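You operate a simulated robot arm through the tools that you are given. There is no shell and no other tool. Be economical: measure what you need, move in short steps, check, and stop when the job is done.

Carry out the task below with a simulated two-armed robot. There is one attempt and no reset: what you move stays moved.

Task
Pack newer oil tin, wax bottle and yellow pot in the grey box.
Fine: then carry the grey box to the top of the red stand. Set down upright: what you pick out, blue wax bottle.

Only the result counts: the job must be done as asked and must still hold three seconds after the hand-in. Knocking over, shifting, dropping, spilling or breaking anything else fails it.

Robot
Two 6-joint arms with two-finger grippers on one trunk, on a base that drives. Base frame: it is fixed to the floor where the robot stands at the start and does not move with it; the origin is under the middle of the robot, x ahead of it, y to its left, z up; the surface under the hand at the start is at about z = 0.76. Readings come in m, degrees, newtons and seconds.
The left shoulder is at the start at [0.07, 0.148, 1.413], the right one opposite. With the tool pointing down near the work surface each hand reaches from about 0.32 to 0.6 m from the robot's upright axis, wherever it stands, measured 20 degrees to its own side. Places, roughly: crate [0.9, 0.1, 0.8]; top of the red stand [0.4, 0, 0.8]. Payload 2.45 kg a hand.
Tool frame (each hand has its own): the origin (TCP) lies between the finger pads and is the grasp point; the fingertips stand 0.03 m ahead of it; z points along the fingers, y is the line along which they close. Largest opening 0.106 m; the body of the gripper starts 0.079 m behind the TCP.
Orientation is that of the tool frame in the base frame, as [roll, pitch, yaw] about the fixed x, y, z axes, in that order (R = Rz(yaw) Ry(pitch) Rx(roll)). With the fingers straight down and closing along the base's y, the tool's x points along the base's -x, its y along +y and its z along -z.

Tools
- The arms move only by the tool apply_moves. It takes "left_plan", "right_plan" or both (then of equal length, played together; a hand with none holds still); each is a list of rows, each an object of numbers (a shift or turn left out is 0, a gripper value left out holds the last): "tx", "ty", "tz": the shift along the tool's x, y, z in cm; "rx", "ry", "rz": the turn, a rotation vector about the tool's x, y, z in degrees; "gripper": the gripper command, from -1 (shut) to 1 (fully open), values between in proportion. In form: [{"tx": .., "ty": .., "tz": .., "rx": .., "ry": .., "rz": .., "gripper": ..}, ...]. A call has 1 to 8 rows; each row shifts and turns the commanded pose from where the row before left it, along the tool's axes as they then stand. Each row takes 0.2 s and may step no farther than 0.05 m and 8.6 degrees from the row before; otherwise, or with a gripper value out of range, the whole call is refused. Where a pose cannot be reached the arm comes as near as it can. A force on the tool above 40 N (or 10 N above the force at the start of the call, whichever is more), or a blocked arm, ends the call early, and 0.2 s more pass. Each finger travels about 0.072 m/s and halts on what it meets, pressing with about 27 N; the grip force reading is that of the motor and also rises with nothing between the fingers. The clock runs only during rows and for 0.2 s after the last one: add rows that do not move to give the fingers time. It gives the time, the measured TCP pose, the force on the tool (base axes), the opening and the grip force at its end, in the units of the frame above (readings bear some noise), with the torque about the TCP (base axes, N m) and any sound that the robot's microphone picked up.
- Cameras (640 x 400 px; columns grow to the right, rows downward): "scene" is now at [0.1177, -0.0093, 1.6124]; the picture's right is [-0.12, -0.99, 0.00], its down [-0.85, 0.11, -0.52] and it looks along [0.51, -0.06, -0.86] (base axes); focal length 258 px, centre (320, 200). "left" rides on the left gripper at [0.076, 0.002, -0.106] in its tool frame; the picture's right is [-0.02, 1.00, 0.00], its down [-0.78, -0.02, -0.62] and it looks along [-0.62, -0.01, 0.78] (tool axes); focal length 247 px, centre (320, 200). "right" rides on the right gripper at [0.076, -0.002, -0.106] in its tool frame; the picture's right is [0.02, 1.00, 0.00], its down [-0.78, 0.02, -0.62] and it looks along [-0.62, 0.01, 0.78] (tool axes); focal length 247 px, centre (320, 200). There is no depth. A picture from a camera that has moved, and an enlarged one, comes with that camera's place and axes in the base frame and with its lens.
- snapshot(camera): a new picture of that camera. The clock stands still meanwhile.
- move_column(by): slides the trunk up (or, below 0, down) by that many m; the arms and the scene camera ride with it, the base frame stays. It gives what a move gives, with no picture.
- steer(legs): drives the robot by 1 to 6 legs, each [ahead, left, turn to the left] in m, m and degrees, along the robot's own axes; the way and the turn of a leg run together, so that a leg with both is an arc; at most 1.5 m and 180 degrees a leg. The arms and the cameras ride along, it lands a little off, and it stops where it bumps. It gives what a move gives.
- pan_tilt(pan, tilt): turns the head with the scene camera to pan (to the left, within 86 degrees either way) and tilt (down, from -29 to 69), counted from straight ahead of the robot. It gives what a move gives.
- close_up(camera, box): a new picture of the part [left, top, right, bottom] of that camera's present view, enlarged. The clock stands still meanwhile.
- close_job(): hands the job in; it is judged then, once.

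Go step by step. Nothing tells you exact positions but the pictures and the camera data: compare them with the known pose of the tool, close in by small moves and look again before you grip or let go. The budget is 120 turns and 92 pictures, counting those below and the enlarged ones. Unless the task says otherwise, let go and move clear before handing in, and close with one line.

The tools are called after "Call:" by a JSON object that holds its "fn" and its "kwargs". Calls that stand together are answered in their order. apply_moves: Moves the arms, as the interface text tells. Its arguments: {"type":"object","properties":{"left_plan":{"type":"array","items":{"type":"object","properties":{"tx":{"type":"number"},"ty":{"type":"number"},"tz":{"type":"number"},"rx":{"type":"number"},"ry":{"type":"number"},"rz":{"type":"number"},"gripper":{"type":"number"}}}},"right_plan":{"type":"array","items":{"type":"object","properties":{"tx":{"type":"number"},"ty":{"type":"number"},"tz":{"type":"number"},"rx":{"type":"number"},"ry":{"type":"number"},"rz":{"type":"number"},"gripper":{"type":"number"}}}}},"required":[]} The other tools are called the same way: move_column (by) slides the trunk up or down; steer (legs) drives the base; pan_tilt (pan, tilt) turns the head that bears the scene camera; snapshot (camera) takes a picture; close_up (camera, box) takes an enlarged picture of a part of a camera's view; close_job () hands the job in.

At the start:

```text
t: 0.0
left_tcp_pos: [0.4719, 0.1726, 0.9899]
left_tool_rot: [180.0, 0.0, -180.0]
left_ft_force: [-0.4, -0.1, -0.1]
left_ft_torque: [-0.01, 0.0, 0.0]
left_opening: 0.106
left_finger_force: 0.1
right_tcp_pos: [0.5306, -0.1909, 1.0524]
right_tool_rot: [179.9, 0.1, 180.0]
right_ft_force: [-0.2, 1.1, -0.7]
right_ft_torque: [0.01, -0.02, -0.02]
right_opening: 0.1062
right_finger_force: 0.1
trunk travel left (down, up): [-0.886, 0.054]
robot x, y, heading: [-0.0055, 0.0009, -0.0]
head pan, tilt: [-7.2, 58.9]
```

scene: 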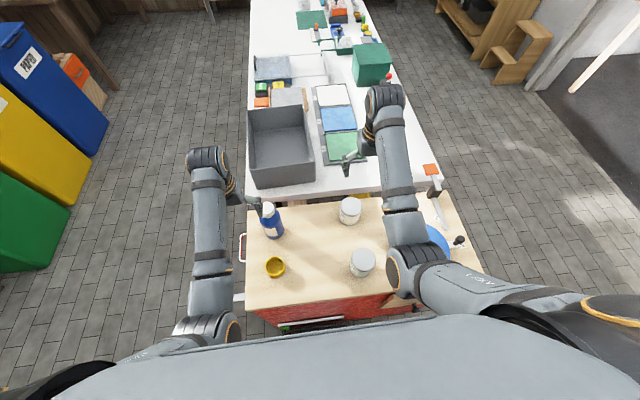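
right: 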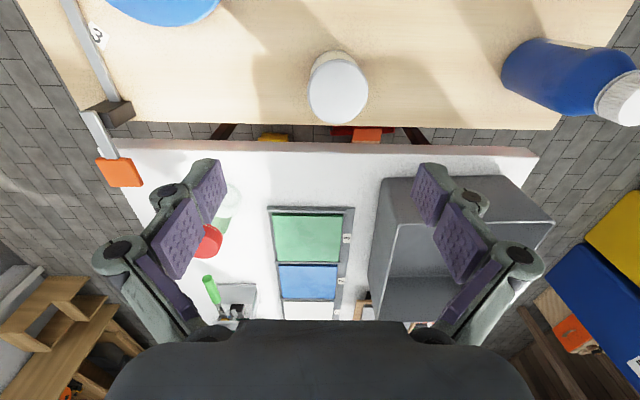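
left: 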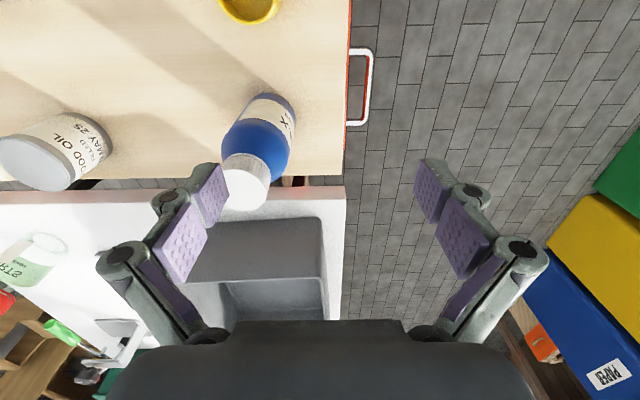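

I see a wood-topped red stand with two white tins, a blue wax bottle and a yellow pot, and a grey crate on the white table behind it. I'll look at the details and read the tin labels.

Call:
{"fn": "close_up", "kwargs": {"camera": "scene", "box": [220, 170, 500, 345]}}

Call:
{"fn": "close_up", "kwargs": {"camera": "scene", "box": [230, 0, 430, 200]}}

Call:
{"fn": "close_up", "kwargs": {"camera": "left", "box": [0, 80, 160, 220]}}

```text
2.29 times, centred on (360, 258) of scene
camera zoom: at [0.1177, -0.0093, 1.6124], right [-0.12, -0.99, 0.0], down [-0.85, 0.11, -0.52], along [0.51, -0.06, -0.86], focal length 590 px, centre (229, 69)
```

zoom: 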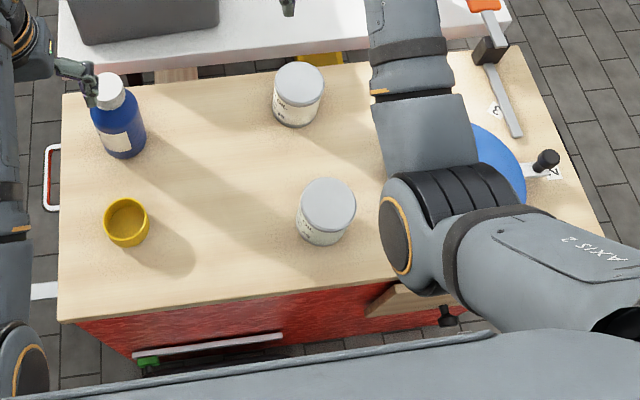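

```text
2.00 times, centred on (330, 100) of scene
camera zoom: at [0.1177, -0.0093, 1.6124], right [-0.12, -0.99, 0.0], down [-0.85, 0.11, -0.52], along [0.51, -0.06, -0.86], focal length 516 px, centre (300, 400)
```

zoom: 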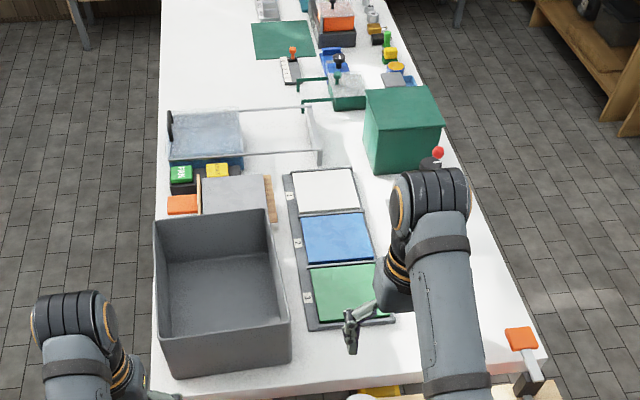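

```text
2.86 times, centred on (80, 150) of left
camera zoom: at [0.3971, 0.1738, 1.0962], right [0.02, 1.0, 0.0], down [0.78, -0.02, 0.62], along [0.62, -0.01, -0.78], focal length 706 px, centre (1006, 343)
```

zoom: 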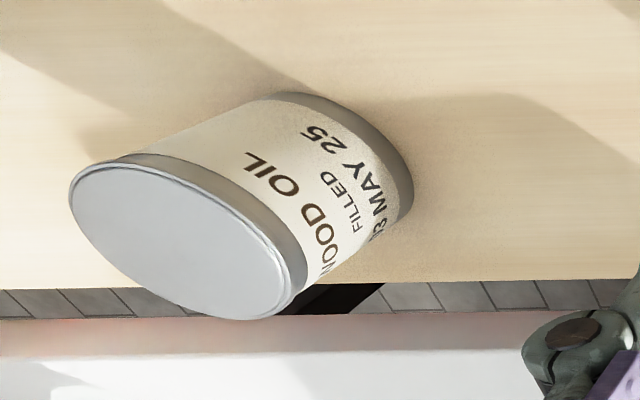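

The far tin reads "filled 13 May 25". Next I'll read the near tin's label and zoom in further on both.

Call:
{"fn": "close_up", "kwargs": {"camera": "scene", "box": [340, 240, 388, 285]}}

Call:
{"fn": "close_up", "kwargs": {"camera": "left", "box": [60, 110, 110, 150]}}

```text
8.89 times, centred on (364, 262) of scene
camera zoom: at [0.1177, -0.0093, 1.6124], right [-0.12, -0.99, 0.0], down [-0.85, 0.11, -0.52], along [0.51, -0.06, -0.86], focal length 2295 px, centre (-71, -356)
```

zoom: 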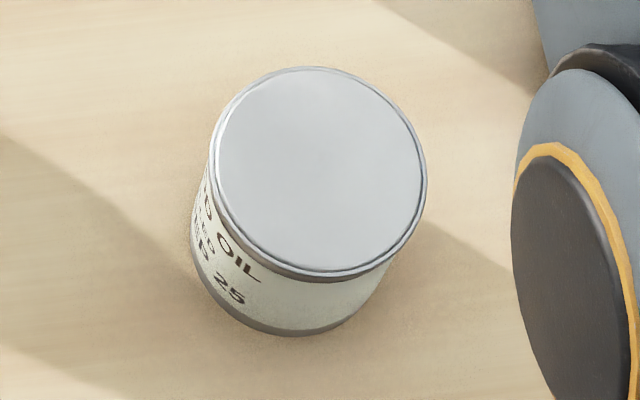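

```text
10.00 times, centred on (85, 130) of left
camera zoom: at [0.3971, 0.1738, 1.0962], right [0.02, 1.0, 0.0], down [0.78, -0.02, 0.62], along [0.62, -0.01, -0.78], focal length 2470 px, centre (2670, 900)
```

zoom: 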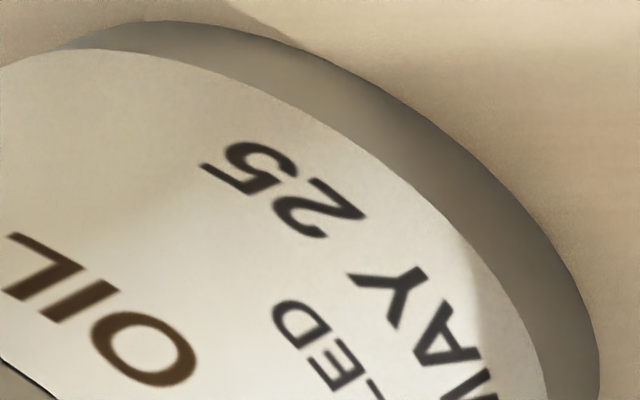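

The near tin reads "SEP 25", so it is the newer one, at about (0.34, -0.16). The plan is to take it with the right hand and the wax bottle with the left, drive round to the table's left side and pack them. Then I'll fetch the pot and slide the crate over onto the stand.

Call:
{"fn": "apply_moves", "kwargs": {"right_plan": [{"tx": 4.5, "ty": 0.6}, {"tx": 4.5, "ty": 0.6}, {"tx": 4.5, "ty": 0.6}, {"tx": 3, "ty": 0.6}]}}

Call:
{"fn": "snapshot", "kwargs": {"camera": "right"}}

Call:
{"fn": "snapshot", "kwargs": {"camera": "scene"}}

```text
t: 1.1
left_tcp_pos: [0.4722, 0.172, 0.9903]
left_tool_rot: [179.9, 0.1, -180.0]
left_ft_force: [1.0, 0.8, 0.0]
left_ft_torque: [-0.01, 0.01, -0.01]
left_opening: 0.1059
left_finger_force: 0.0
right_tcp_pos: [0.3787, -0.226, 1.0263]
right_tool_rot: [-169.7, 1.0, -179.1]
right_ft_force: [-0.9, 0.3, -0.5]
right_ft_torque: [-0.03, 0.0, 0.01]
right_opening: 0.1062
right_finger_force: 0.1
right hand out of reach, approached as far as the arm can: row 1, 2
trunk travel left (down, up): [-0.886, 0.054]
robot x, y, heading: [0.0016, -0.0039, -0.3]
head pan, tilt: [-7.2, 58.9]
stopped in row 4 (right hand): the arm was blocked; the commanded pose is now the measured one
```

```text
83 pictures are left
camera right: at [0.2992, -0.2081, 1.1296], right [-0.04, 0.98, -0.18], down [0.77, 0.14, 0.62], along [0.64, -0.12, -0.76], focal length 247 px, centre (320, 200)
```

right: 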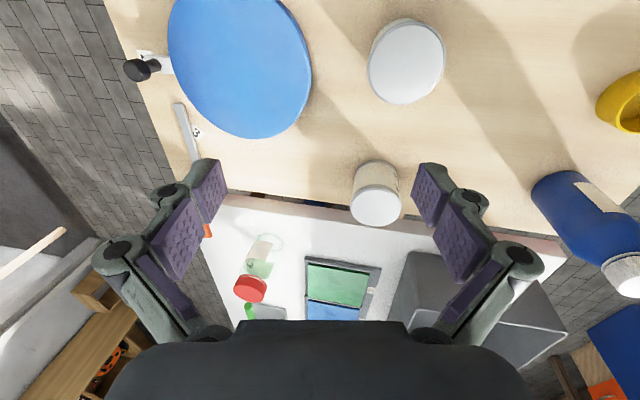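

```text
82 pictures are left
camera scene: at [0.1165, -0.0093, 1.6125], right [-0.13, -0.99, 0.0], down [-0.85, 0.11, -0.52], along [0.51, -0.06, -0.86], focal length 258 px, centre (320, 200)
```

scene: 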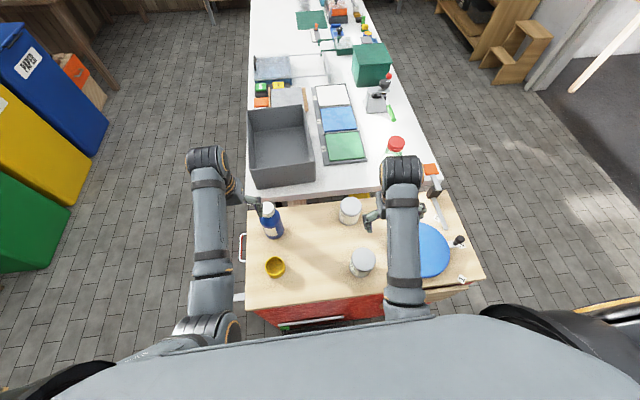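

The right arm was folded too tightly there. I'll back the base off 0.12 m so the tin (about 0.35, -0.17) sits mid-reach, then level the hand.

Call:
{"fn": "steer", "kwargs": {"legs": [[-0.12, 0, 0.3]]}}

Call:
{"fn": "apply_moves", "kwargs": {"right_plan": [{"rx": -5}, {"rx": -5.3}, {"tx": -2, "ty": 2}, {"tx": -2, "ty": 2}]}}

Call:
{"fn": "snapshot", "kwargs": {"camera": "right"}}

```text
t: 2.3
left_tcp_pos: [0.3535, 0.1745, 0.9888]
left_tool_rot: [-180.0, -0.1, -179.7]
left_ft_force: [0.3, 0.7, -0.8]
left_ft_torque: [-0.04, 0.01, 0.02]
left_opening: 0.1057
left_finger_force: 0.1
right_tcp_pos: [0.262, -0.2225, 1.0255]
right_tool_rot: [-169.8, 0.9, -178.7]
right_ft_force: [-0.1, 1.1, -0.2]
right_ft_torque: [0.0, 0.02, 0.03]
right_opening: 0.1062
right_finger_force: 0.0
trunk travel left (down, up): [-0.886, 0.054]
robot x, y, heading: [-0.1174, -0.0029, 0.1]
head pan, tilt: [-7.2, 58.9]
```

```text
t: 3.3
left_tcp_pos: [0.3535, 0.1754, 0.9895]
left_tool_rot: [-179.9, -0.1, -179.7]
left_ft_force: [-0.1, 1.0, -0.3]
left_ft_torque: [-0.04, 0.04, 0.03]
left_opening: 0.1058
left_finger_force: 0.1
right_tcp_pos: [0.3017, -0.1791, 1.0153]
right_tool_rot: [180.0, 0.9, -178.7]
right_ft_force: [0.3, 0.3, -0.1]
right_ft_torque: [0.0, 0.02, -0.01]
right_opening: 0.1059
right_finger_force: 0.0
right hand out of reach, approached as far as the arm can: row 1, 2
trunk travel left (down, up): [-0.886, 0.054]
robot x, y, heading: [-0.1211, 0.0008, 0.5]
head pan, tilt: [-7.2, 58.9]
```

```text
81 pictures are left
camera right: at [0.2231, -0.1817, 1.1205], right [-0.04, 1.0, 0.0], down [0.77, 0.03, 0.63], along [0.63, 0.03, -0.77], focal length 247 px, centre (320, 200)
```

right: 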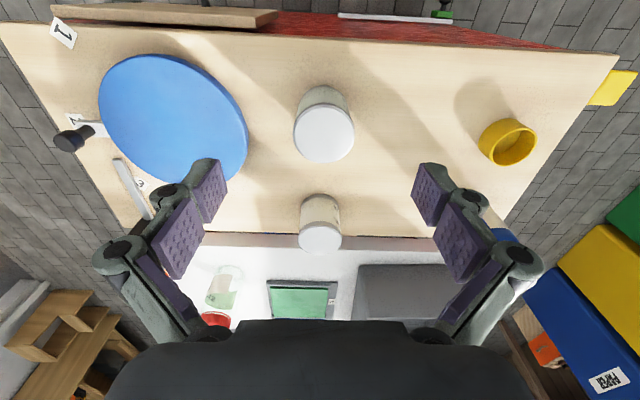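

Near tin is at about (0.346, -0.171) with its lid near z 0.85. I'll align over it, descend partway and check.

Call:
{"fn": "apply_moves", "kwargs": {"right_plan": [{"tx": -4.4, "ty": 0.8}, {"tz": 4.5}, {"tz": 4.5}, {}]}}

Call:
{"fn": "snapshot", "kwargs": {"camera": "right"}}

```text
t: 4.3
left_tcp_pos: [0.3539, 0.1746, 0.9897]
left_tool_rot: [180.0, 0.0, -179.7]
left_ft_force: [0.1, 0.1, -0.5]
left_ft_torque: [0.0, 0.01, 0.0]
left_opening: 0.1061
left_finger_force: 0.2
right_tcp_pos: [0.3466, -0.1707, 0.9255]
right_tool_rot: [-180.0, 0.8, -178.7]
right_ft_force: [0.3, 1.1, 0.2]
right_ft_torque: [0.03, -0.01, 0.0]
right_opening: 0.1058
right_finger_force: 0.1
trunk travel left (down, up): [-0.886, 0.054]
robot x, y, heading: [-0.1177, -0.0011, 0.5]
head pan, tilt: [-7.2, 58.9]
```

```text
80 pictures are left
camera right: at [0.2676, -0.1732, 1.0311], right [-0.04, 1.0, 0.0], down [0.77, 0.03, 0.63], along [0.63, 0.03, -0.77], focal length 247 px, centre (320, 200)
```

right: 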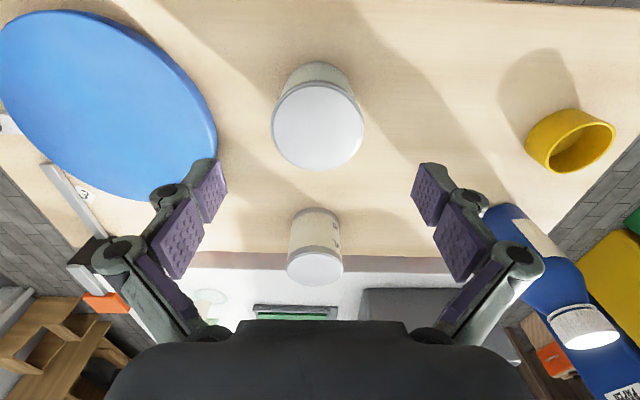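

Aligned. I'll descend the last 10 cm and close.

Call:
{"fn": "apply_moves", "kwargs": {"right_plan": [{"tz": 3.5, "tx": 0.3}, {"tz": 3.5}, {"tz": 3}, {}, {"gripper": -1}, {}, {}, {}]}}

Call:
{"fn": "snapshot", "kwargs": {"camera": "right"}}

```text
t: 6.1
left_tcp_pos: [0.3514, 0.174, 0.99]
left_tool_rot: [179.9, 0.0, -179.7]
left_ft_force: [-0.3, -0.4, -0.3]
left_ft_torque: [0.01, 0.0, 0.01]
left_opening: 0.1063
left_finger_force: 0.0
right_tcp_pos: [0.3444, -0.1712, 0.8267]
right_tool_rot: [179.9, 1.0, -178.7]
right_ft_force: [0.9, -1.1, 1.7]
right_ft_torque: [-0.16, -0.01, 0.03]
right_opening: 0.0713
right_finger_force: 27.7
trunk travel left (down, up): [-0.886, 0.054]
robot x, y, heading: [-0.1186, 0.0007, 0.5]
head pan, tilt: [-7.2, 58.9]
```

```text
79 pictures are left
camera right: at [0.2647, -0.1745, 0.9316], right [-0.04, 1.0, 0.0], down [0.77, 0.03, 0.63], along [0.63, 0.03, -0.77], focal length 247 px, centre (320, 200)
```

right: 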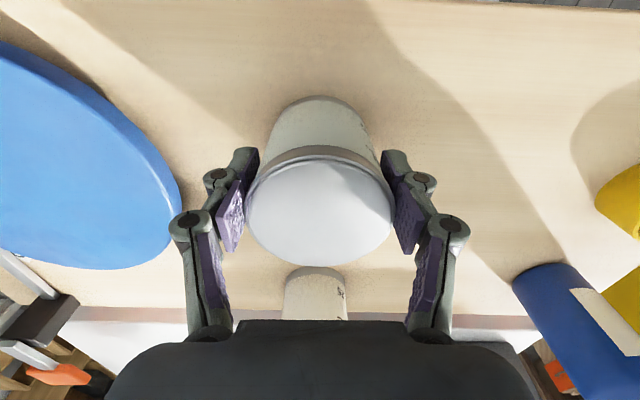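

Tin gripped (0.071 m opening). I'll lift it, and move the left hand over the yellow pot, which is well in reach from here.

Call:
{"fn": "apply_moves", "kwargs": {"right_plan": [{"tz": -3}, {"tz": -4}, {"tz": -4}, {"tz": -4}, {}], "left_plan": [{"tx": -1, "ty": -2.5}, {"tx": -1.6, "ty": -4}, {"tz": 3}, {"tz": 3}, {}]}}

Call:
{"fn": "snapshot", "kwargs": {"camera": "left"}}

Call:
{"fn": "snapshot", "kwargs": {"camera": "right"}}

```text
t: 7.5
left_tcp_pos: [0.383, 0.1643, 0.9232]
left_tool_rot: [174.8, 0.3, -178.3]
left_ft_force: [0.0, 1.0, -0.4]
left_ft_torque: [-0.02, 0.0, 0.03]
left_opening: 0.106
left_finger_force: 0.0
right_tcp_pos: [0.3401, -0.1719, 0.976]
right_tool_rot: [-179.9, 0.9, -178.7]
right_ft_force: [-0.7, 0.2, -3.1]
right_ft_torque: [-0.02, 0.05, 0.04]
right_opening: 0.071
right_finger_force: 27.1
trunk travel left (down, up): [-0.886, 0.054]
robot x, y, heading: [-0.1201, 0.0009, 0.3]
head pan, tilt: [-7.2, 58.9]
stopped in row 5 (left hand): the arm was blocked; the commanded pose is now the measured one
```

```text
78 pictures are left
camera left: at [0.3067, 0.1539, 1.0291], right [-0.01, 1.0, 0.09], down [0.78, -0.05, 0.62], along [0.62, 0.08, -0.78], focal length 247 px, centre (320, 200)
```

left: 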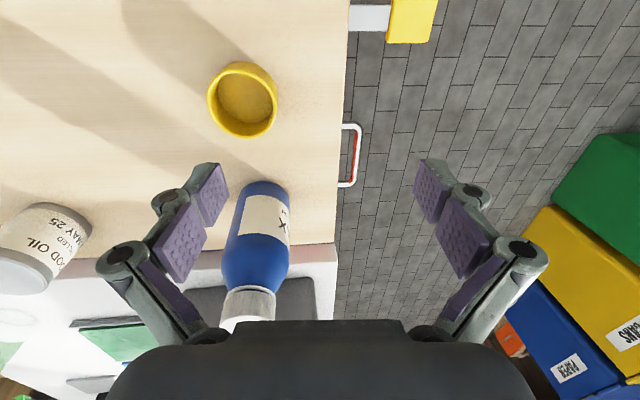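

```text
77 pictures are left
camera right: at [0.2624, -0.1747, 1.0816], right [-0.04, 1.0, 0.0], down [0.77, 0.03, 0.63], along [0.63, 0.03, -0.77], focal length 247 px, centre (320, 200)
```

right: 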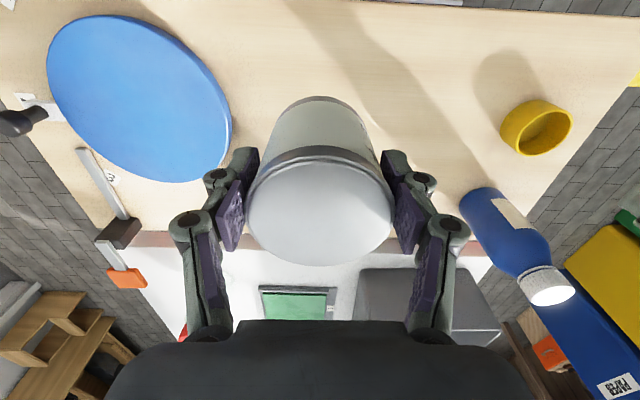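

The left arm can't come that far inward from here. I'll slide the base 0.08 m to the right, level the left hand and re-aim at the pot (about 0.375, 0.106).

Call:
{"fn": "steer", "kwargs": {"legs": [[0, -0.08, 0]]}}

Call:
{"fn": "apply_moves", "kwargs": {"left_plan": [{"rx": 5.2}, {"ty": 1.5}, {}]}}

Call:
{"fn": "snapshot", "kwargs": {"camera": "left"}}

```text
t: 8.6
left_tcp_pos: [0.3824, 0.0872, 0.9223]
left_tool_rot: [175.0, 0.3, -178.3]
left_ft_force: [-0.7, 0.7, 1.0]
left_ft_torque: [0.02, 0.0, 0.0]
left_opening: 0.106
left_finger_force: 0.1
right_tcp_pos: [0.342, -0.2475, 0.978]
right_tool_rot: [-179.9, 1.0, -178.7]
right_ft_force: [0.4, 0.6, -3.5]
right_ft_torque: [-0.06, -0.01, 0.0]
right_opening: 0.0712
right_finger_force: 26.4
trunk travel left (down, up): [-0.886, 0.054]
robot x, y, heading: [-0.1186, -0.0763, 0.4]
head pan, tilt: [-7.2, 58.9]
```

```text
t: 9.4
left_tcp_pos: [0.3829, 0.0989, 0.9237]
left_tool_rot: [180.0, 0.3, -178.2]
left_ft_force: [-0.2, -0.2, 0.1]
left_ft_torque: [-0.01, -0.01, 0.0]
left_opening: 0.106
left_finger_force: 0.0
right_tcp_pos: [0.3425, -0.2522, 0.9757]
right_tool_rot: [179.8, 0.9, -178.7]
right_ft_force: [-0.1, 0.0, -3.1]
right_ft_torque: [0.02, 0.03, 0.03]
right_opening: 0.0714
right_finger_force: 27.4
trunk travel left (down, up): [-0.886, 0.054]
robot x, y, heading: [-0.1191, -0.081, 0.2]
head pan, tilt: [-7.2, 58.9]
```

```text
76 pictures are left
camera left: at [0.3063, 0.0977, 1.0291], right [-0.01, 1.0, 0.0], down [0.78, 0.01, 0.63], along [0.63, 0.01, -0.78], focal length 247 px, centre (320, 200)
```

left: 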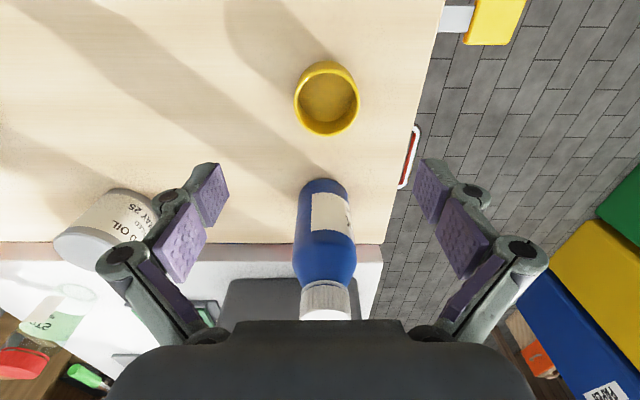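

Pot rim centre is about (0.378, 0.105), rim near z 0.80, and it's aligned between the fingers. I'll descend and stop just above first.

Call:
{"fn": "apply_moves", "kwargs": {"left_plan": [{"tx": 0.5, "ty": 0.6, "tz": 3}, {"tz": 4}, {}]}}

Call:
{"fn": "snapshot", "kwargs": {"camera": "left"}}

```text
t: 10.2
left_tcp_pos: [0.3769, 0.1059, 0.8529]
left_tool_rot: [-179.9, 0.3, -178.2]
left_ft_force: [-0.1, 0.6, 0.9]
left_ft_torque: [0.03, 0.0, 0.01]
left_opening: 0.1061
left_finger_force: 0.1
right_tcp_pos: [0.3411, -0.2497, 0.9777]
right_tool_rot: [180.0, 0.9, -178.6]
right_ft_force: [0.2, 0.1, -3.4]
right_ft_torque: [0.0, 0.03, -0.01]
right_opening: 0.0711
right_finger_force: 26.9
trunk travel left (down, up): [-0.886, 0.054]
robot x, y, heading: [-0.1169, -0.0822, 0.2]
head pan, tilt: [-7.2, 58.9]
```

```text
75 pictures are left
camera left: at [0.3005, 0.1051, 0.959], right [-0.01, 1.0, 0.0], down [0.78, 0.01, 0.63], along [0.63, 0.0, -0.78], focal length 247 px, centre (320, 200)
```

left: 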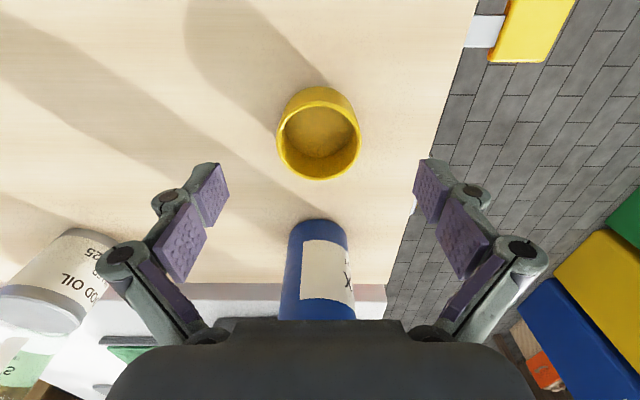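

Centred. I'll lower the last 5 cm and grip.

Call:
{"fn": "apply_moves", "kwargs": {"left_plan": [{"tz": 3}, {"tz": 2.3}, {}, {"gripper": -1}, {}, {}, {}, {}]}}

Call:
{"fn": "snapshot", "kwargs": {"camera": "left"}}

```text
t: 12.0
left_tcp_pos: [0.3779, 0.1056, 0.8014]
left_tool_rot: [-179.9, 0.3, -178.3]
left_ft_force: [0.7, -0.6, 0.3]
left_ft_torque: [0.0, 0.01, -0.01]
left_opening: 0.0606
left_finger_force: 27.1
right_tcp_pos: [0.3415, -0.2505, 0.976]
right_tool_rot: [179.9, 0.9, -178.7]
right_ft_force: [-0.3, 0.3, -4.5]
right_ft_torque: [0.01, 0.01, 0.03]
right_opening: 0.0709
right_finger_force: 26.6
trunk travel left (down, up): [-0.886, 0.054]
robot x, y, heading: [-0.1194, -0.0763, 0.2]
head pan, tilt: [-7.2, 58.9]
```

```text
74 pictures are left
camera left: at [0.3012, 0.1048, 0.9067], right [-0.01, 1.0, 0.0], down [0.78, 0.01, 0.63], along [0.63, 0.01, -0.78], focal length 247 px, centre (320, 200)
```

left: 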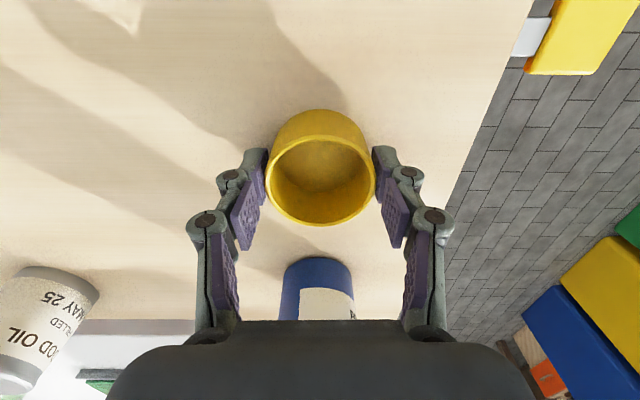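

Pot gripped. I'll lift it clear, then look left to check the drive path.

Call:
{"fn": "apply_moves", "kwargs": {"left_plan": [{"tz": -4}, {"tz": -4}, {"tz": -4}, {"tz": -4}, {}]}}

Call:
{"fn": "pan_tilt", "kwargs": {"pan": 70, "tilt": 45}}

Call:
{"fn": "snapshot", "kwargs": {"camera": "scene"}}

Call:
{"fn": "snapshot", "kwargs": {"camera": "left"}}

```text
t: 13.2
left_tcp_pos: [0.3758, 0.107, 0.9602]
left_tool_rot: [-179.9, 0.3, -178.2]
left_ft_force: [-0.3, 0.6, 0.4]
left_ft_torque: [-0.01, 0.0, 0.02]
left_opening: 0.0606
left_finger_force: 27.1
right_tcp_pos: [0.3429, -0.2511, 0.9769]
right_tool_rot: [179.9, 0.9, -178.6]
right_ft_force: [-0.1, 0.3, -3.8]
right_ft_torque: [0.0, 0.04, 0.01]
right_opening: 0.0709
right_finger_force: 26.8
trunk travel left (down, up): [-0.886, 0.054]
robot x, y, heading: [-0.1171, -0.0787, 0.2]
head pan, tilt: [-7.2, 58.9]
```

```text
t: 14.7
left_tcp_pos: [0.3761, 0.1069, 0.9609]
left_tool_rot: [-179.9, 0.3, -178.2]
left_ft_force: [0.4, -0.6, -0.2]
left_ft_torque: [0.01, 0.01, -0.02]
left_opening: 0.0609
left_finger_force: 27.3
right_tcp_pos: [0.3413, -0.2517, 0.9768]
right_tool_rot: [179.9, 0.9, -178.6]
right_ft_force: [0.2, 1.0, -2.6]
right_ft_torque: [0.01, 0.03, 0.04]
right_opening: 0.071
right_finger_force: 27.4
trunk travel left (down, up): [-0.886, 0.054]
robot x, y, heading: [-0.1188, -0.0782, 0.3]
head pan, tilt: [70.0, 45.0]
```

```text
73 pictures are left
camera scene: at [-0.041, -0.0036, 1.6305], right [0.94, -0.34, 0.0], down [-0.24, -0.67, -0.71], along [0.24, 0.67, -0.71], focal length 258 px, centre (320, 200)
```

scene: 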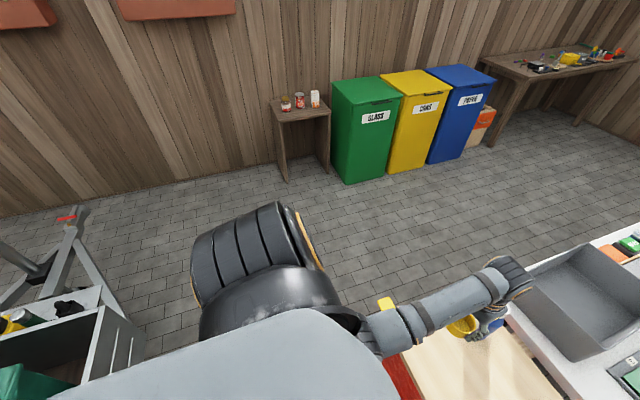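

```text
72 pictures are left
camera left: at [0.2995, 0.1055, 1.0663], right [-0.01, 1.0, 0.0], down [0.78, 0.01, 0.63], along [0.63, 0.01, -0.78], focal length 247 px, centre (320, 200)
```

left: 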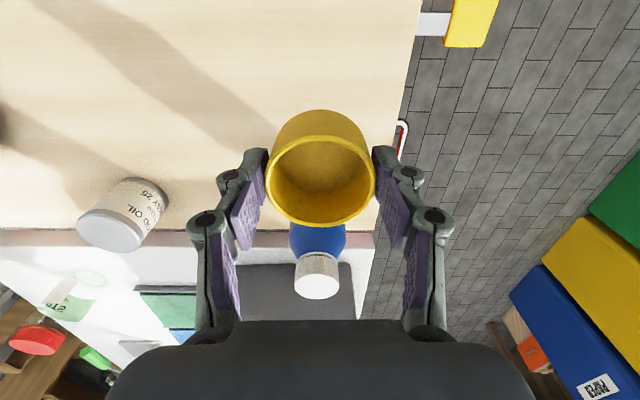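

The floor is clear apart from a shelf at the back left. I'll ease back, strafe left, turn to face the table's left side, then strafe along to the crate.

Call:
{"fn": "steer", "kwargs": {"legs": [[-0.06, 0, 0], [0, 0.95, 0], [0, 0, -90]]}}

Call:
{"fn": "pan_tilt", "kwargs": {"pan": 35, "tilt": 50}}

Call:
{"fn": "snapshot", "kwargs": {"camera": "scene"}}

```text
t: 24.0
left_tcp_pos: [0.0127, 0.3771, 0.9597]
left_tool_rot: [-179.9, 0.3, 93.5]
left_ft_force: [-0.4, 0.2, -0.9]
left_ft_torque: [-0.04, -0.05, 0.02]
left_opening: 0.0608
left_finger_force: 27.1
right_tcp_pos: [-0.3443, 0.4005, 0.9776]
right_tool_rot: [179.9, 0.9, 93.3]
right_ft_force: [-0.1, 0.2, -4.6]
right_ft_torque: [-0.01, -0.07, -0.01]
right_opening: 0.0707
right_finger_force: 27.3
trunk travel left (down, up): [-0.886, 0.054]
robot x, y, heading: [-0.1926, 0.8655, -87.7]
head pan, tilt: [70.0, 45.0]
```

```text
t: 25.0
left_tcp_pos: [0.0117, 0.3778, 0.9601]
left_tool_rot: [-179.9, 0.3, 93.5]
left_ft_force: [0.1, -0.2, 0.1]
left_ft_torque: [0.0, -0.01, 0.0]
left_opening: 0.0606
left_finger_force: 27.5
right_tcp_pos: [-0.3448, 0.4006, 0.9771]
right_tool_rot: [179.8, 0.9, 93.2]
right_ft_force: [1.2, 1.4, -2.9]
right_ft_torque: [0.06, -0.02, 0.0]
right_opening: 0.0709
right_finger_force: 27.4
trunk travel left (down, up): [-0.886, 0.054]
robot x, y, heading: [-0.1918, 0.8644, -88.1]
head pan, tilt: [35.0, 50.0]
```

```text
71 pictures are left
camera scene: at [-0.1406, 0.7534, 1.6236], right [-0.8, -0.6, 0.0], down [-0.46, 0.61, -0.64], along [0.39, -0.51, -0.77], focal length 258 px, centre (320, 200)
```

scene: 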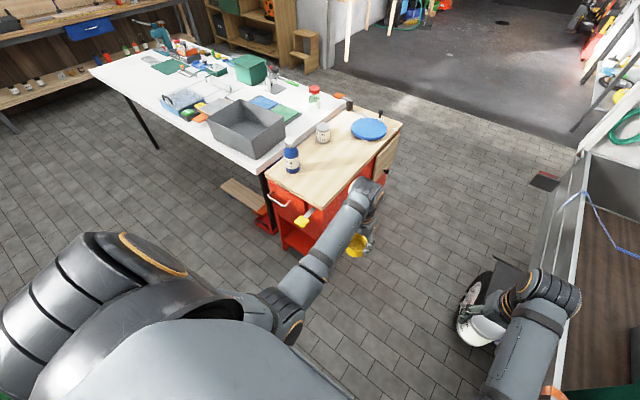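

The way along the table side is clear. Strafing about 1.05 m to line up with the crate.

Call:
{"fn": "steer", "kwargs": {"legs": [[0, 0, -1.9], [0, 1.05, 0]]}}

Call:
{"fn": "pan_tilt", "kwargs": {"pan": 0, "tilt": 55}}

Call:
{"fn": "snapshot", "kwargs": {"camera": "scene"}}

```text
t: 30.8
left_tcp_pos: [1.0438, 0.3741, 0.961]
left_tool_rot: [180.0, 0.2, 91.5]
left_ft_force: [0.8, 0.0, 0.4]
left_ft_torque: [-0.02, 0.0, 0.01]
left_opening: 0.0606
left_finger_force: 27.0
right_tcp_pos: [0.6873, 0.4085, 0.978]
right_tool_rot: [179.8, 0.9, 91.1]
right_ft_force: [-0.4, 0.6, -2.8]
right_ft_torque: [0.0, -0.01, 0.02]
right_opening: 0.0708
right_finger_force: 27.5
trunk travel left (down, up): [-0.886, 0.054]
robot x, y, heading: [0.863, 0.87, -90.2]
head pan, tilt: [35.0, 50.0]
```

```text
t: 31.8
left_tcp_pos: [1.0433, 0.3737, 0.9609]
left_tool_rot: [-179.9, 0.3, 91.5]
left_ft_force: [-0.7, 0.4, -0.3]
left_ft_torque: [0.01, 0.03, 0.0]
left_opening: 0.0605
left_finger_force: 27.0
right_tcp_pos: [0.6875, 0.4085, 0.9767]
right_tool_rot: [179.9, 0.8, 91.1]
right_ft_force: [0.4, 0.4, -4.0]
right_ft_torque: [0.05, 0.0, 0.05]
right_opening: 0.0707
right_finger_force: 26.9
trunk travel left (down, up): [-0.886, 0.054]
robot x, y, heading: [0.8607, 0.8689, -89.6]
head pan, tilt: [0.0, 55.0]
```

```text
70 pictures are left
camera scene: at [0.8606, 0.7453, 1.6171], right [-1.0, 0.0, 0.0], down [0.0, 0.82, -0.57], along [0.0, -0.57, -0.82], focal length 258 px, centre (320, 200)
```

scene: 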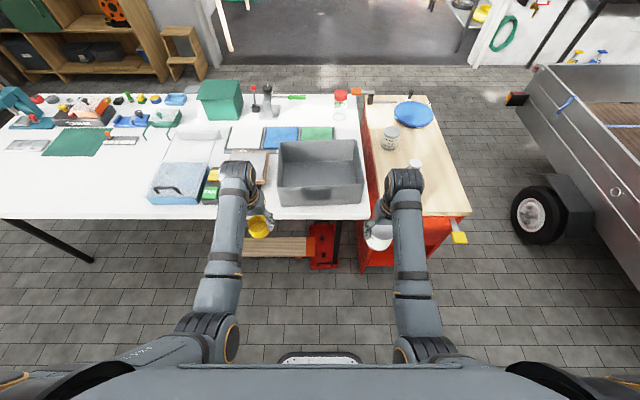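

The crate spans roughly x 0.70–1.02, y -0.06–0.175, rim near 0.87–0.88. I'll shift the base so the right hand lines up to place the tin at about (0.80, 0.00).

Call:
{"fn": "steer", "kwargs": {"legs": [[0, 0.112, 0], [0.36, 0, 0]]}}

Call:
{"fn": "snapshot", "kwargs": {"camera": "scene"}}

Call:
{"fn": "snapshot", "kwargs": {"camera": "right"}}

```text
t: 34.9
left_tcp_pos: [1.1572, 0.0082, 0.9606]
left_tool_rot: [-179.9, 0.4, 91.5]
left_ft_force: [-0.5, 0.8, 0.1]
left_ft_torque: [-0.05, 0.0, 0.02]
left_opening: 0.0609
left_finger_force: 27.4
right_tcp_pos: [0.8004, 0.0444, 0.9766]
right_tool_rot: [179.8, 0.9, 91.1]
right_ft_force: [-0.4, 0.2, -3.9]
right_ft_torque: [0.07, -0.01, -0.01]
right_opening: 0.0707
right_finger_force: 27.2
trunk travel left (down, up): [-0.886, 0.054]
robot x, y, heading: [0.9735, 0.5011, -89.8]
head pan, tilt: [0.0, 55.0]
```

```text
69 pictures are left
camera scene: at [0.9735, 0.3812, 1.6172], right [-1.0, 0.0, 0.0], down [0.0, 0.82, -0.57], along [0.0, -0.57, -0.82], focal length 258 px, centre (320, 200)
```

scene: 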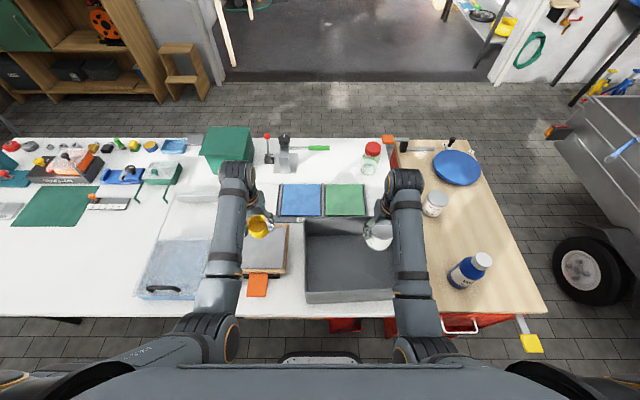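

```text
68 pictures are left
camera right: at [0.7964, 0.1229, 1.0824], right [1.0, 0.04, 0.0], down [0.03, -0.77, 0.63], along [0.03, -0.63, -0.77], focal length 247 px, centre (320, 200)
```

right: 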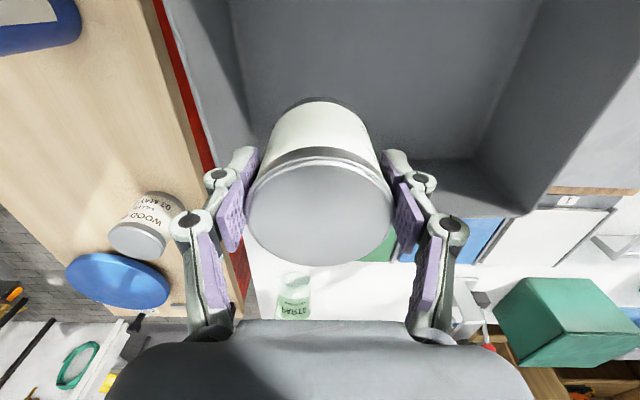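

Tin is over the crate. I'll push it forward to y≈0.0 and lower it near the floor.

Call:
{"fn": "apply_moves", "kwargs": {"right_plan": [{"tx": -4.4}, {"tz": 4}, {"tz": 4}, {"tz": 4}, {"tz": 0.5}, {}]}}

Call:
{"fn": "snapshot", "kwargs": {"camera": "right"}}

```text
t: 36.3
left_tcp_pos: [1.1558, 0.0076, 0.9605]
left_tool_rot: [-179.9, 0.3, 91.5]
left_ft_force: [-0.5, -0.2, 0.4]
left_ft_torque: [-0.01, 0.02, 0.01]
left_opening: 0.0607
left_finger_force: 26.9
right_tcp_pos: [0.8003, -0.003, 0.8517]
right_tool_rot: [180.0, 0.8, 91.1]
right_ft_force: [-0.1, 1.3, -2.8]
right_ft_torque: [0.04, -0.01, -0.02]
right_opening: 0.0708
right_finger_force: 26.8
trunk travel left (down, up): [-0.886, 0.054]
robot x, y, heading: [0.9688, 0.5039, -89.9]
head pan, tilt: [0.0, 55.0]
```

```text
67 pictures are left
camera right: at [0.7962, 0.0767, 0.9572], right [1.0, 0.04, 0.0], down [0.03, -0.77, 0.63], along [0.03, -0.63, -0.77], focal length 247 px, centre (320, 200)
```

right: 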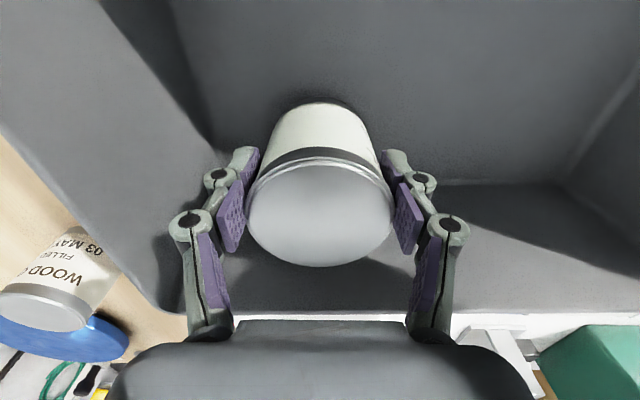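

Clear of all walls. Lowering in small steps until it touches down.

Call:
{"fn": "apply_moves", "kwargs": {"right_plan": [{"tz": 0.7}, {}, {"tz": 0.4}, {}]}}

```text
t: 37.3
left_tcp_pos: [1.1558, 0.0069, 0.9603]
left_tool_rot: [-179.9, 0.3, 91.6]
left_ft_force: [0.9, -0.1, 0.3]
left_ft_torque: [0.0, 0.01, -0.01]
left_opening: 0.0607
left_finger_force: 27.0
right_tcp_pos: [0.8017, -0.0019, 0.8419]
right_tool_rot: [179.8, 0.9, 91.1]
right_ft_force: [0.2, -0.1, -2.8]
right_ft_torque: [-0.01, -0.01, 0.02]
right_opening: 0.0707
right_finger_force: 26.8
trunk travel left (down, up): [-0.886, 0.054]
robot x, y, heading: [0.9691, 0.505, -89.8]
head pan, tilt: [0.0, 55.0]
```

Call:
{"fn": "apply_moves", "kwargs": {"right_plan": [{"tz": 0.4}, {}, {"tz": 0.3}, {}]}}

```text
t: 38.3
left_tcp_pos: [1.1567, 0.0079, 0.9611]
left_tool_rot: [-179.9, 0.3, 91.4]
left_ft_force: [-0.4, -0.3, -0.2]
left_ft_torque: [-0.03, -0.02, -0.05]
left_opening: 0.0607
left_finger_force: 26.8
right_tcp_pos: [0.8017, -0.004, 0.8338]
right_tool_rot: [179.9, 1.0, 91.1]
right_ft_force: [-1.1, -0.3, 3.4]
right_ft_torque: [-0.02, -0.11, -0.01]
right_opening: 0.071
right_finger_force: 27.4
trunk travel left (down, up): [-0.886, 0.054]
robot x, y, heading: [0.9776, 0.5002, -89.9]
head pan, tilt: [0.0, 55.0]
```

Touchdown. I'll release and rise straight up.

Call:
{"fn": "apply_moves", "kwargs": {"right_plan": [{"gripper": 0.75}, {}, {}, {"tz": -3}, {"tz": -4}, {"tz": -4}, {"tz": -3}, {}]}}

Call:
{"fn": "snapshot", "kwargs": {"camera": "right"}}

```text
t: 40.1
left_tcp_pos: [1.1572, 0.0084, 0.9597]
left_tool_rot: [-179.9, 0.3, 91.5]
left_ft_force: [-0.2, -0.5, -0.5]
left_ft_torque: [0.01, 0.0, -0.01]
left_opening: 0.0604
left_finger_force: 27.2
right_tcp_pos: [0.802, -0.0015, 0.9749]
right_tool_rot: [179.8, 0.8, 91.1]
right_ft_force: [-0.4, -0.3, 0.6]
right_ft_torque: [0.02, 0.02, 0.05]
right_opening: 0.0929
right_finger_force: 0.0
trunk travel left (down, up): [-0.886, 0.054]
robot x, y, heading: [0.9749, 0.5026, -89.9]
head pan, tilt: [0.0, 55.0]
```

```text
66 pictures are left
camera right: at [0.7971, 0.0776, 1.0797], right [1.0, 0.04, 0.0], down [0.03, -0.77, 0.63], along [0.03, -0.63, -0.77], focal length 247 px, centre (320, 200)
```

right: 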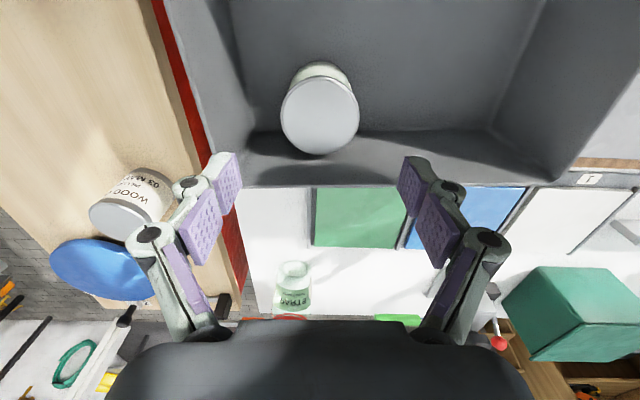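

Tin stands in the crate. Now I'll raise the right hand for clearance and strafe right so the left hand brings the pot over the crate at x≈0.93.

Call:
{"fn": "apply_moves", "kwargs": {"right_plan": [{"tz": -4}, {"tz": -3}, {}]}}

Call:
{"fn": "steer", "kwargs": {"legs": [[0, -0.222, 0]]}}

Call:
{"fn": "snapshot", "kwargs": {"camera": "left"}}

Call:
{"fn": "snapshot", "kwargs": {"camera": "scene"}}

```text
t: 40.9
left_tcp_pos: [1.156, 0.0087, 0.9599]
left_tool_rot: [-179.9, 0.3, 91.5]
left_ft_force: [0.6, 0.7, 0.4]
left_ft_torque: [0.02, 0.0, 0.02]
left_opening: 0.0607
left_finger_force: 27.3
right_tcp_pos: [0.8006, -0.0008, 1.044]
right_tool_rot: [179.9, 0.9, 91.1]
right_ft_force: [0.5, 0.3, 0.4]
right_ft_torque: [0.01, 0.02, -0.04]
right_opening: 0.0928
right_finger_force: 0.1
trunk travel left (down, up): [-0.886, 0.054]
robot x, y, heading: [0.9744, 0.5036, -89.9]
head pan, tilt: [0.0, 55.0]
```

```text
t: 42.6
left_tcp_pos: [0.9409, 0.0087, 0.9599]
left_tool_rot: [-179.8, 0.4, 91.5]
left_ft_force: [1.0, 0.0, -0.1]
left_ft_torque: [-0.01, -0.01, 0.0]
left_opening: 0.0605
left_finger_force: 26.6
right_tcp_pos: [0.5842, -0.0007, 1.045]
right_tool_rot: [179.9, 0.9, 91.1]
right_ft_force: [0.6, 0.3, -0.4]
right_ft_torque: [0.0, 0.0, 0.0]
right_opening: 0.0925
right_finger_force: 0.1
trunk travel left (down, up): [-0.886, 0.054]
robot x, y, heading: [0.7562, 0.5029, -89.8]
head pan, tilt: [0.0, 55.0]
```

```text
65 pictures are left
camera left: at [0.9403, 0.0846, 1.0661], right [1.0, 0.01, 0.0], down [0.01, -0.78, 0.63], along [0.0, -0.63, -0.78], focal length 247 px, centre (320, 200)
```

left: 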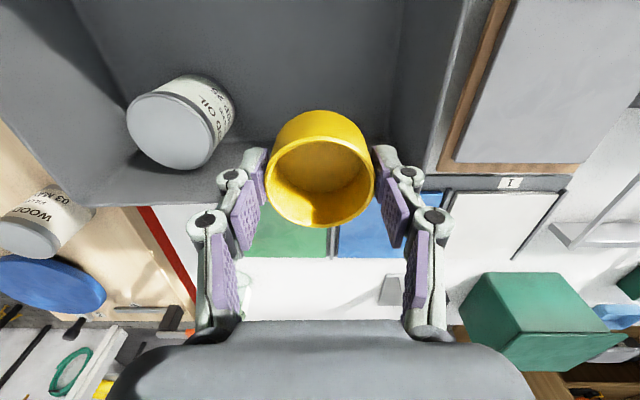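

```text
64 pictures are left
camera scene: at [0.7569, 0.3795, 1.6171], right [-1.0, 0.0, 0.0], down [0.0, 0.82, -0.57], along [0.0, -0.57, -0.82], focal length 258 px, centre (320, 200)
```

scene: 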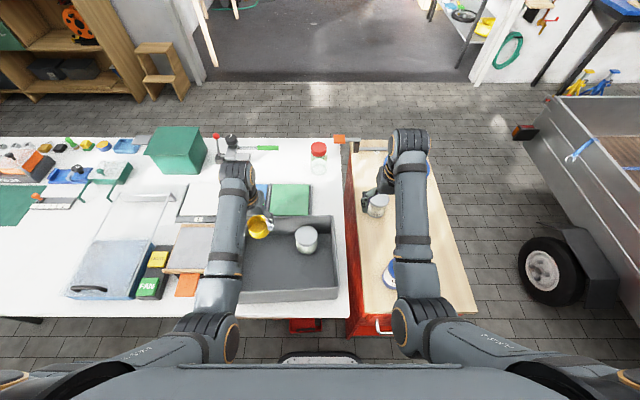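

The pot is over free floor in the crate, beside the tin. Lowering it.

Call:
{"fn": "apply_moves", "kwargs": {"left_plan": [{"tx": -0.8, "ty": -0.5, "tz": 3}, {"tz": 4}, {"tz": 4}, {"tz": 3}, {"tz": 0.4}, {}]}}

Call:
{"fn": "apply_moves", "kwargs": {"left_plan": [{"tz": 0.4}, {}]}}

```text
t: 44.0
left_tcp_pos: [0.9311, -0.0014, 0.8162]
left_tool_rot: [180.0, 0.3, 91.6]
left_ft_force: [0.2, -0.5, -0.7]
left_ft_torque: [0.03, -0.01, 0.02]
left_opening: 0.0603
left_finger_force: 26.4
right_tcp_pos: [0.5827, 0.0001, 1.0447]
right_tool_rot: [179.9, 0.9, 91.1]
right_ft_force: [-1.3, -0.3, 0.7]
right_ft_torque: [-0.03, 0.0, -0.01]
right_opening: 0.0927
right_finger_force: 0.0
trunk travel left (down, up): [-0.886, 0.054]
robot x, y, heading: [0.7494, 0.5002, -89.8]
head pan, tilt: [0.0, 55.0]
```

```text
t: 44.6
left_tcp_pos: [0.9326, -0.0014, 0.8117]
left_tool_rot: [180.0, 0.3, 91.6]
left_ft_force: [0.3, 0.5, 0.2]
left_ft_torque: [-0.01, 0.02, 0.02]
left_opening: 0.0606
left_finger_force: 26.5
right_tcp_pos: [0.582, -0.0003, 1.0446]
right_tool_rot: [179.9, 0.9, 91.1]
right_ft_force: [-0.3, 0.1, 0.3]
right_ft_torque: [0.0, -0.04, 0.01]
right_opening: 0.0926
right_finger_force: 0.0
trunk travel left (down, up): [-0.886, 0.054]
robot x, y, heading: [0.7541, 0.5035, -89.7]
head pan, tilt: [0.0, 55.0]
```

Call:
{"fn": "apply_moves", "kwargs": {"left_plan": [{"tz": 0.3}, {}, {"tz": 0.2}, {}]}}

```text
t: 45.6
left_tcp_pos: [0.9325, -0.0001, 0.8087]
left_tool_rot: [179.9, 0.5, 91.6]
left_ft_force: [0.1, 0.4, 9.0]
left_ft_torque: [0.06, 0.0, 0.01]
left_opening: 0.0606
left_finger_force: 27.5
right_tcp_pos: [0.5804, 0.0006, 1.0447]
right_tool_rot: [179.9, 0.9, 91.0]
right_ft_force: [-0.5, -0.3, -0.4]
right_ft_torque: [0.02, 0.02, 0.01]
right_opening: 0.0926
right_finger_force: 0.1
trunk travel left (down, up): [-0.886, 0.054]
robot x, y, heading: [0.7524, 0.5051, -90.0]
head pan, tilt: [0.0, 55.0]
```

Pot is down. Release and rise; then back the base off so the right hand can come down on the bottle.

Call:
{"fn": "apply_moves", "kwargs": {"left_plan": [{"gripper": 0.6}, {}, {}, {"tz": -4}, {"tz": -4}, {"tz": -4}, {"tz": -4}, {}]}}

Call:
{"fn": "steer", "kwargs": {"legs": [[0.085, 0, 0]]}}

```text
t: 47.4
left_tcp_pos: [0.9317, -0.0009, 0.9673]
left_tool_rot: [-179.9, 0.3, 91.5]
left_ft_force: [0.0, -0.3, -0.1]
left_ft_torque: [0.0, -0.04, -0.02]
left_opening: 0.0849
left_finger_force: 0.0
right_tcp_pos: [0.5822, 0.0006, 1.0442]
right_tool_rot: [179.9, 0.8, 91.1]
right_ft_force: [0.1, 0.0, -0.7]
right_ft_torque: [-0.04, 0.04, -0.01]
right_opening: 0.0927
right_finger_force: 0.1
trunk travel left (down, up): [-0.886, 0.054]
robot x, y, heading: [0.752, 0.5038, -90.1]
head pan, tilt: [0.0, 55.0]
```

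```text
t: 48.6
left_tcp_pos: [0.931, -0.0813, 0.9647]
left_tool_rot: [-179.9, 0.0, 91.2]
left_ft_force: [-0.2, -0.2, -0.2]
left_ft_torque: [0.09, 0.01, -0.01]
left_opening: 0.0849
left_finger_force: 0.1
right_tcp_pos: [0.5794, -0.0785, 1.0419]
right_tool_rot: [179.9, 0.6, 90.8]
right_ft_force: [0.2, -1.1, -0.5]
right_ft_torque: [0.12, -0.03, 0.01]
right_opening: 0.0927
right_finger_force: 0.1
trunk travel left (down, up): [-0.886, 0.054]
robot x, y, heading: [0.7555, 0.43, -90.3]
head pan, tilt: [0.0, 55.0]
stopped in leg 1: the robot was blocked; the commanded pose is now the measured one
```

I drove forward by mistake instead of back, and the base touched something. I'll back off and check that nothing shifted.

Call:
{"fn": "steer", "kwargs": {"legs": [[-0.15, 0, 0.2]]}}

Call:
{"fn": "snapshot", "kwargs": {"camera": "scene"}}

Call:
{"fn": "snapshot", "kwargs": {"camera": "left"}}

Call:
{"fn": "snapshot", "kwargs": {"camera": "right"}}

```text
t: 49.9
left_tcp_pos: [0.9339, 0.0728, 0.966]
left_tool_rot: [-180.0, 0.2, 91.2]
left_ft_force: [-0.3, 0.0, -1.4]
left_ft_torque: [0.01, -0.02, 0.02]
left_opening: 0.0847
left_finger_force: 0.0
right_tcp_pos: [0.5833, 0.0763, 1.0438]
right_tool_rot: [179.9, 0.9, 90.9]
right_ft_force: [0.2, -0.8, -0.3]
right_ft_torque: [0.05, -0.01, -0.05]
right_opening: 0.0926
right_finger_force: 0.2
trunk travel left (down, up): [-0.886, 0.054]
robot x, y, heading: [0.7584, 0.5788, -89.9]
head pan, tilt: [0.0, 55.0]
```

```text
63 pictures are left
camera scene: at [0.7561, 0.4534, 1.6168], right [-1.0, 0.0, 0.0], down [0.0, 0.82, -0.57], along [0.0, -0.57, -0.82], focal length 258 px, centre (320, 200)
```

scene: 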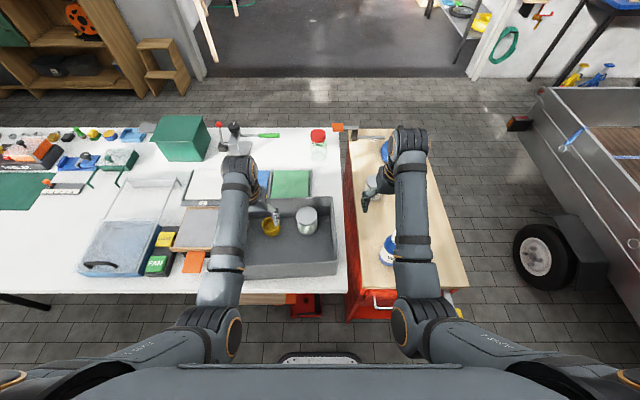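

```text
62 pictures are left
camera left: at [0.9341, 0.15, 1.0718], right [1.0, 0.0, 0.0], down [0.0, -0.78, 0.62], along [0.0, -0.62, -0.78], focal length 247 px, centre (320, 200)
```

left: 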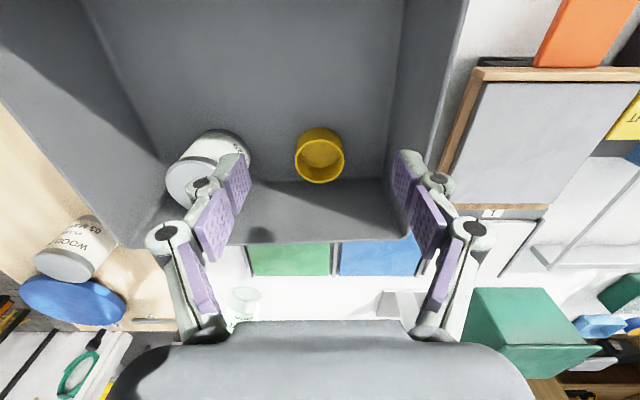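

```text
61 pictures are left
camera right: at [0.5785, 0.1539, 1.1491], right [1.0, 0.04, 0.0], down [0.03, -0.77, 0.63], along [0.02, -0.63, -0.77], focal length 247 px, centre (320, 200)
```

right: 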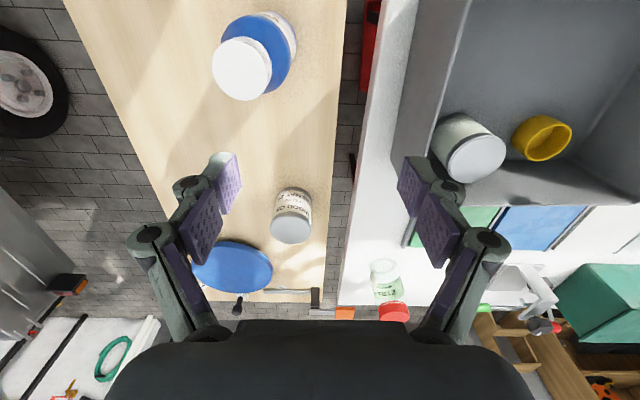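

Nothing has moved. The bottle is at about (0.518, 0.108), top near 0.93. I'll shift the base right 0.065 m and bring the right hand over it.

Call:
{"fn": "steer", "kwargs": {"legs": [[0, -0.065, 0]]}}

Call:
{"fn": "apply_moves", "kwargs": {"right_plan": [{"tx": 3.2, "gripper": 1}, {}, {}]}}

Call:
{"fn": "snapshot", "kwargs": {"camera": "right"}}

```text
t: 50.9
left_tcp_pos: [0.8738, 0.0744, 0.9665]
left_tool_rot: [-179.7, 0.4, 91.3]
left_ft_force: [0.0, -0.2, 0.0]
left_ft_torque: [0.0, 0.07, -0.01]
left_opening: 0.0847
left_finger_force: 0.1
right_tcp_pos: [0.5239, 0.0772, 1.047]
right_tool_rot: [-179.8, 1.0, 91.0]
right_ft_force: [0.5, -1.1, -0.6]
right_ft_torque: [0.04, 0.07, 0.02]
right_opening: 0.0927
right_finger_force: 0.0
trunk travel left (down, up): [-0.886, 0.054]
robot x, y, heading: [0.6947, 0.5783, -90.1]
head pan, tilt: [0.0, 55.0]
```

```text
t: 51.7
left_tcp_pos: [0.8681, 0.0752, 0.968]
left_tool_rot: [179.9, 0.3, 91.4]
left_ft_force: [0.4, -0.9, 0.0]
left_ft_torque: [0.02, -0.04, -0.03]
left_opening: 0.0847
left_finger_force: 0.1
right_tcp_pos: [0.5189, 0.1056, 1.0354]
right_tool_rot: [179.9, 1.0, 90.9]
right_ft_force: [-0.5, -0.9, -0.3]
right_ft_torque: [0.02, -0.06, 0.0]
right_opening: 0.1061
right_finger_force: 0.1
right hand out of reach, approached as far as the arm can: row 1
trunk travel left (down, up): [-0.886, 0.054]
robot x, y, heading: [0.6931, 0.5794, -89.8]
head pan, tilt: [0.0, 55.0]
```

```text
60 pictures are left
camera right: at [0.5145, 0.1856, 1.14], right [1.0, 0.04, 0.0], down [0.03, -0.77, 0.64], along [0.03, -0.64, -0.77], focal length 247 px, centre (320, 200)
```

right: 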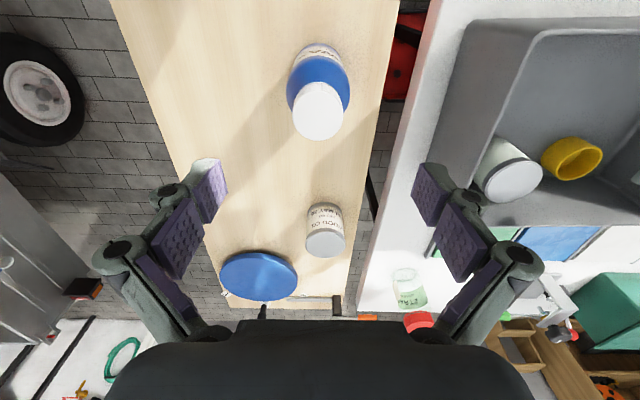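

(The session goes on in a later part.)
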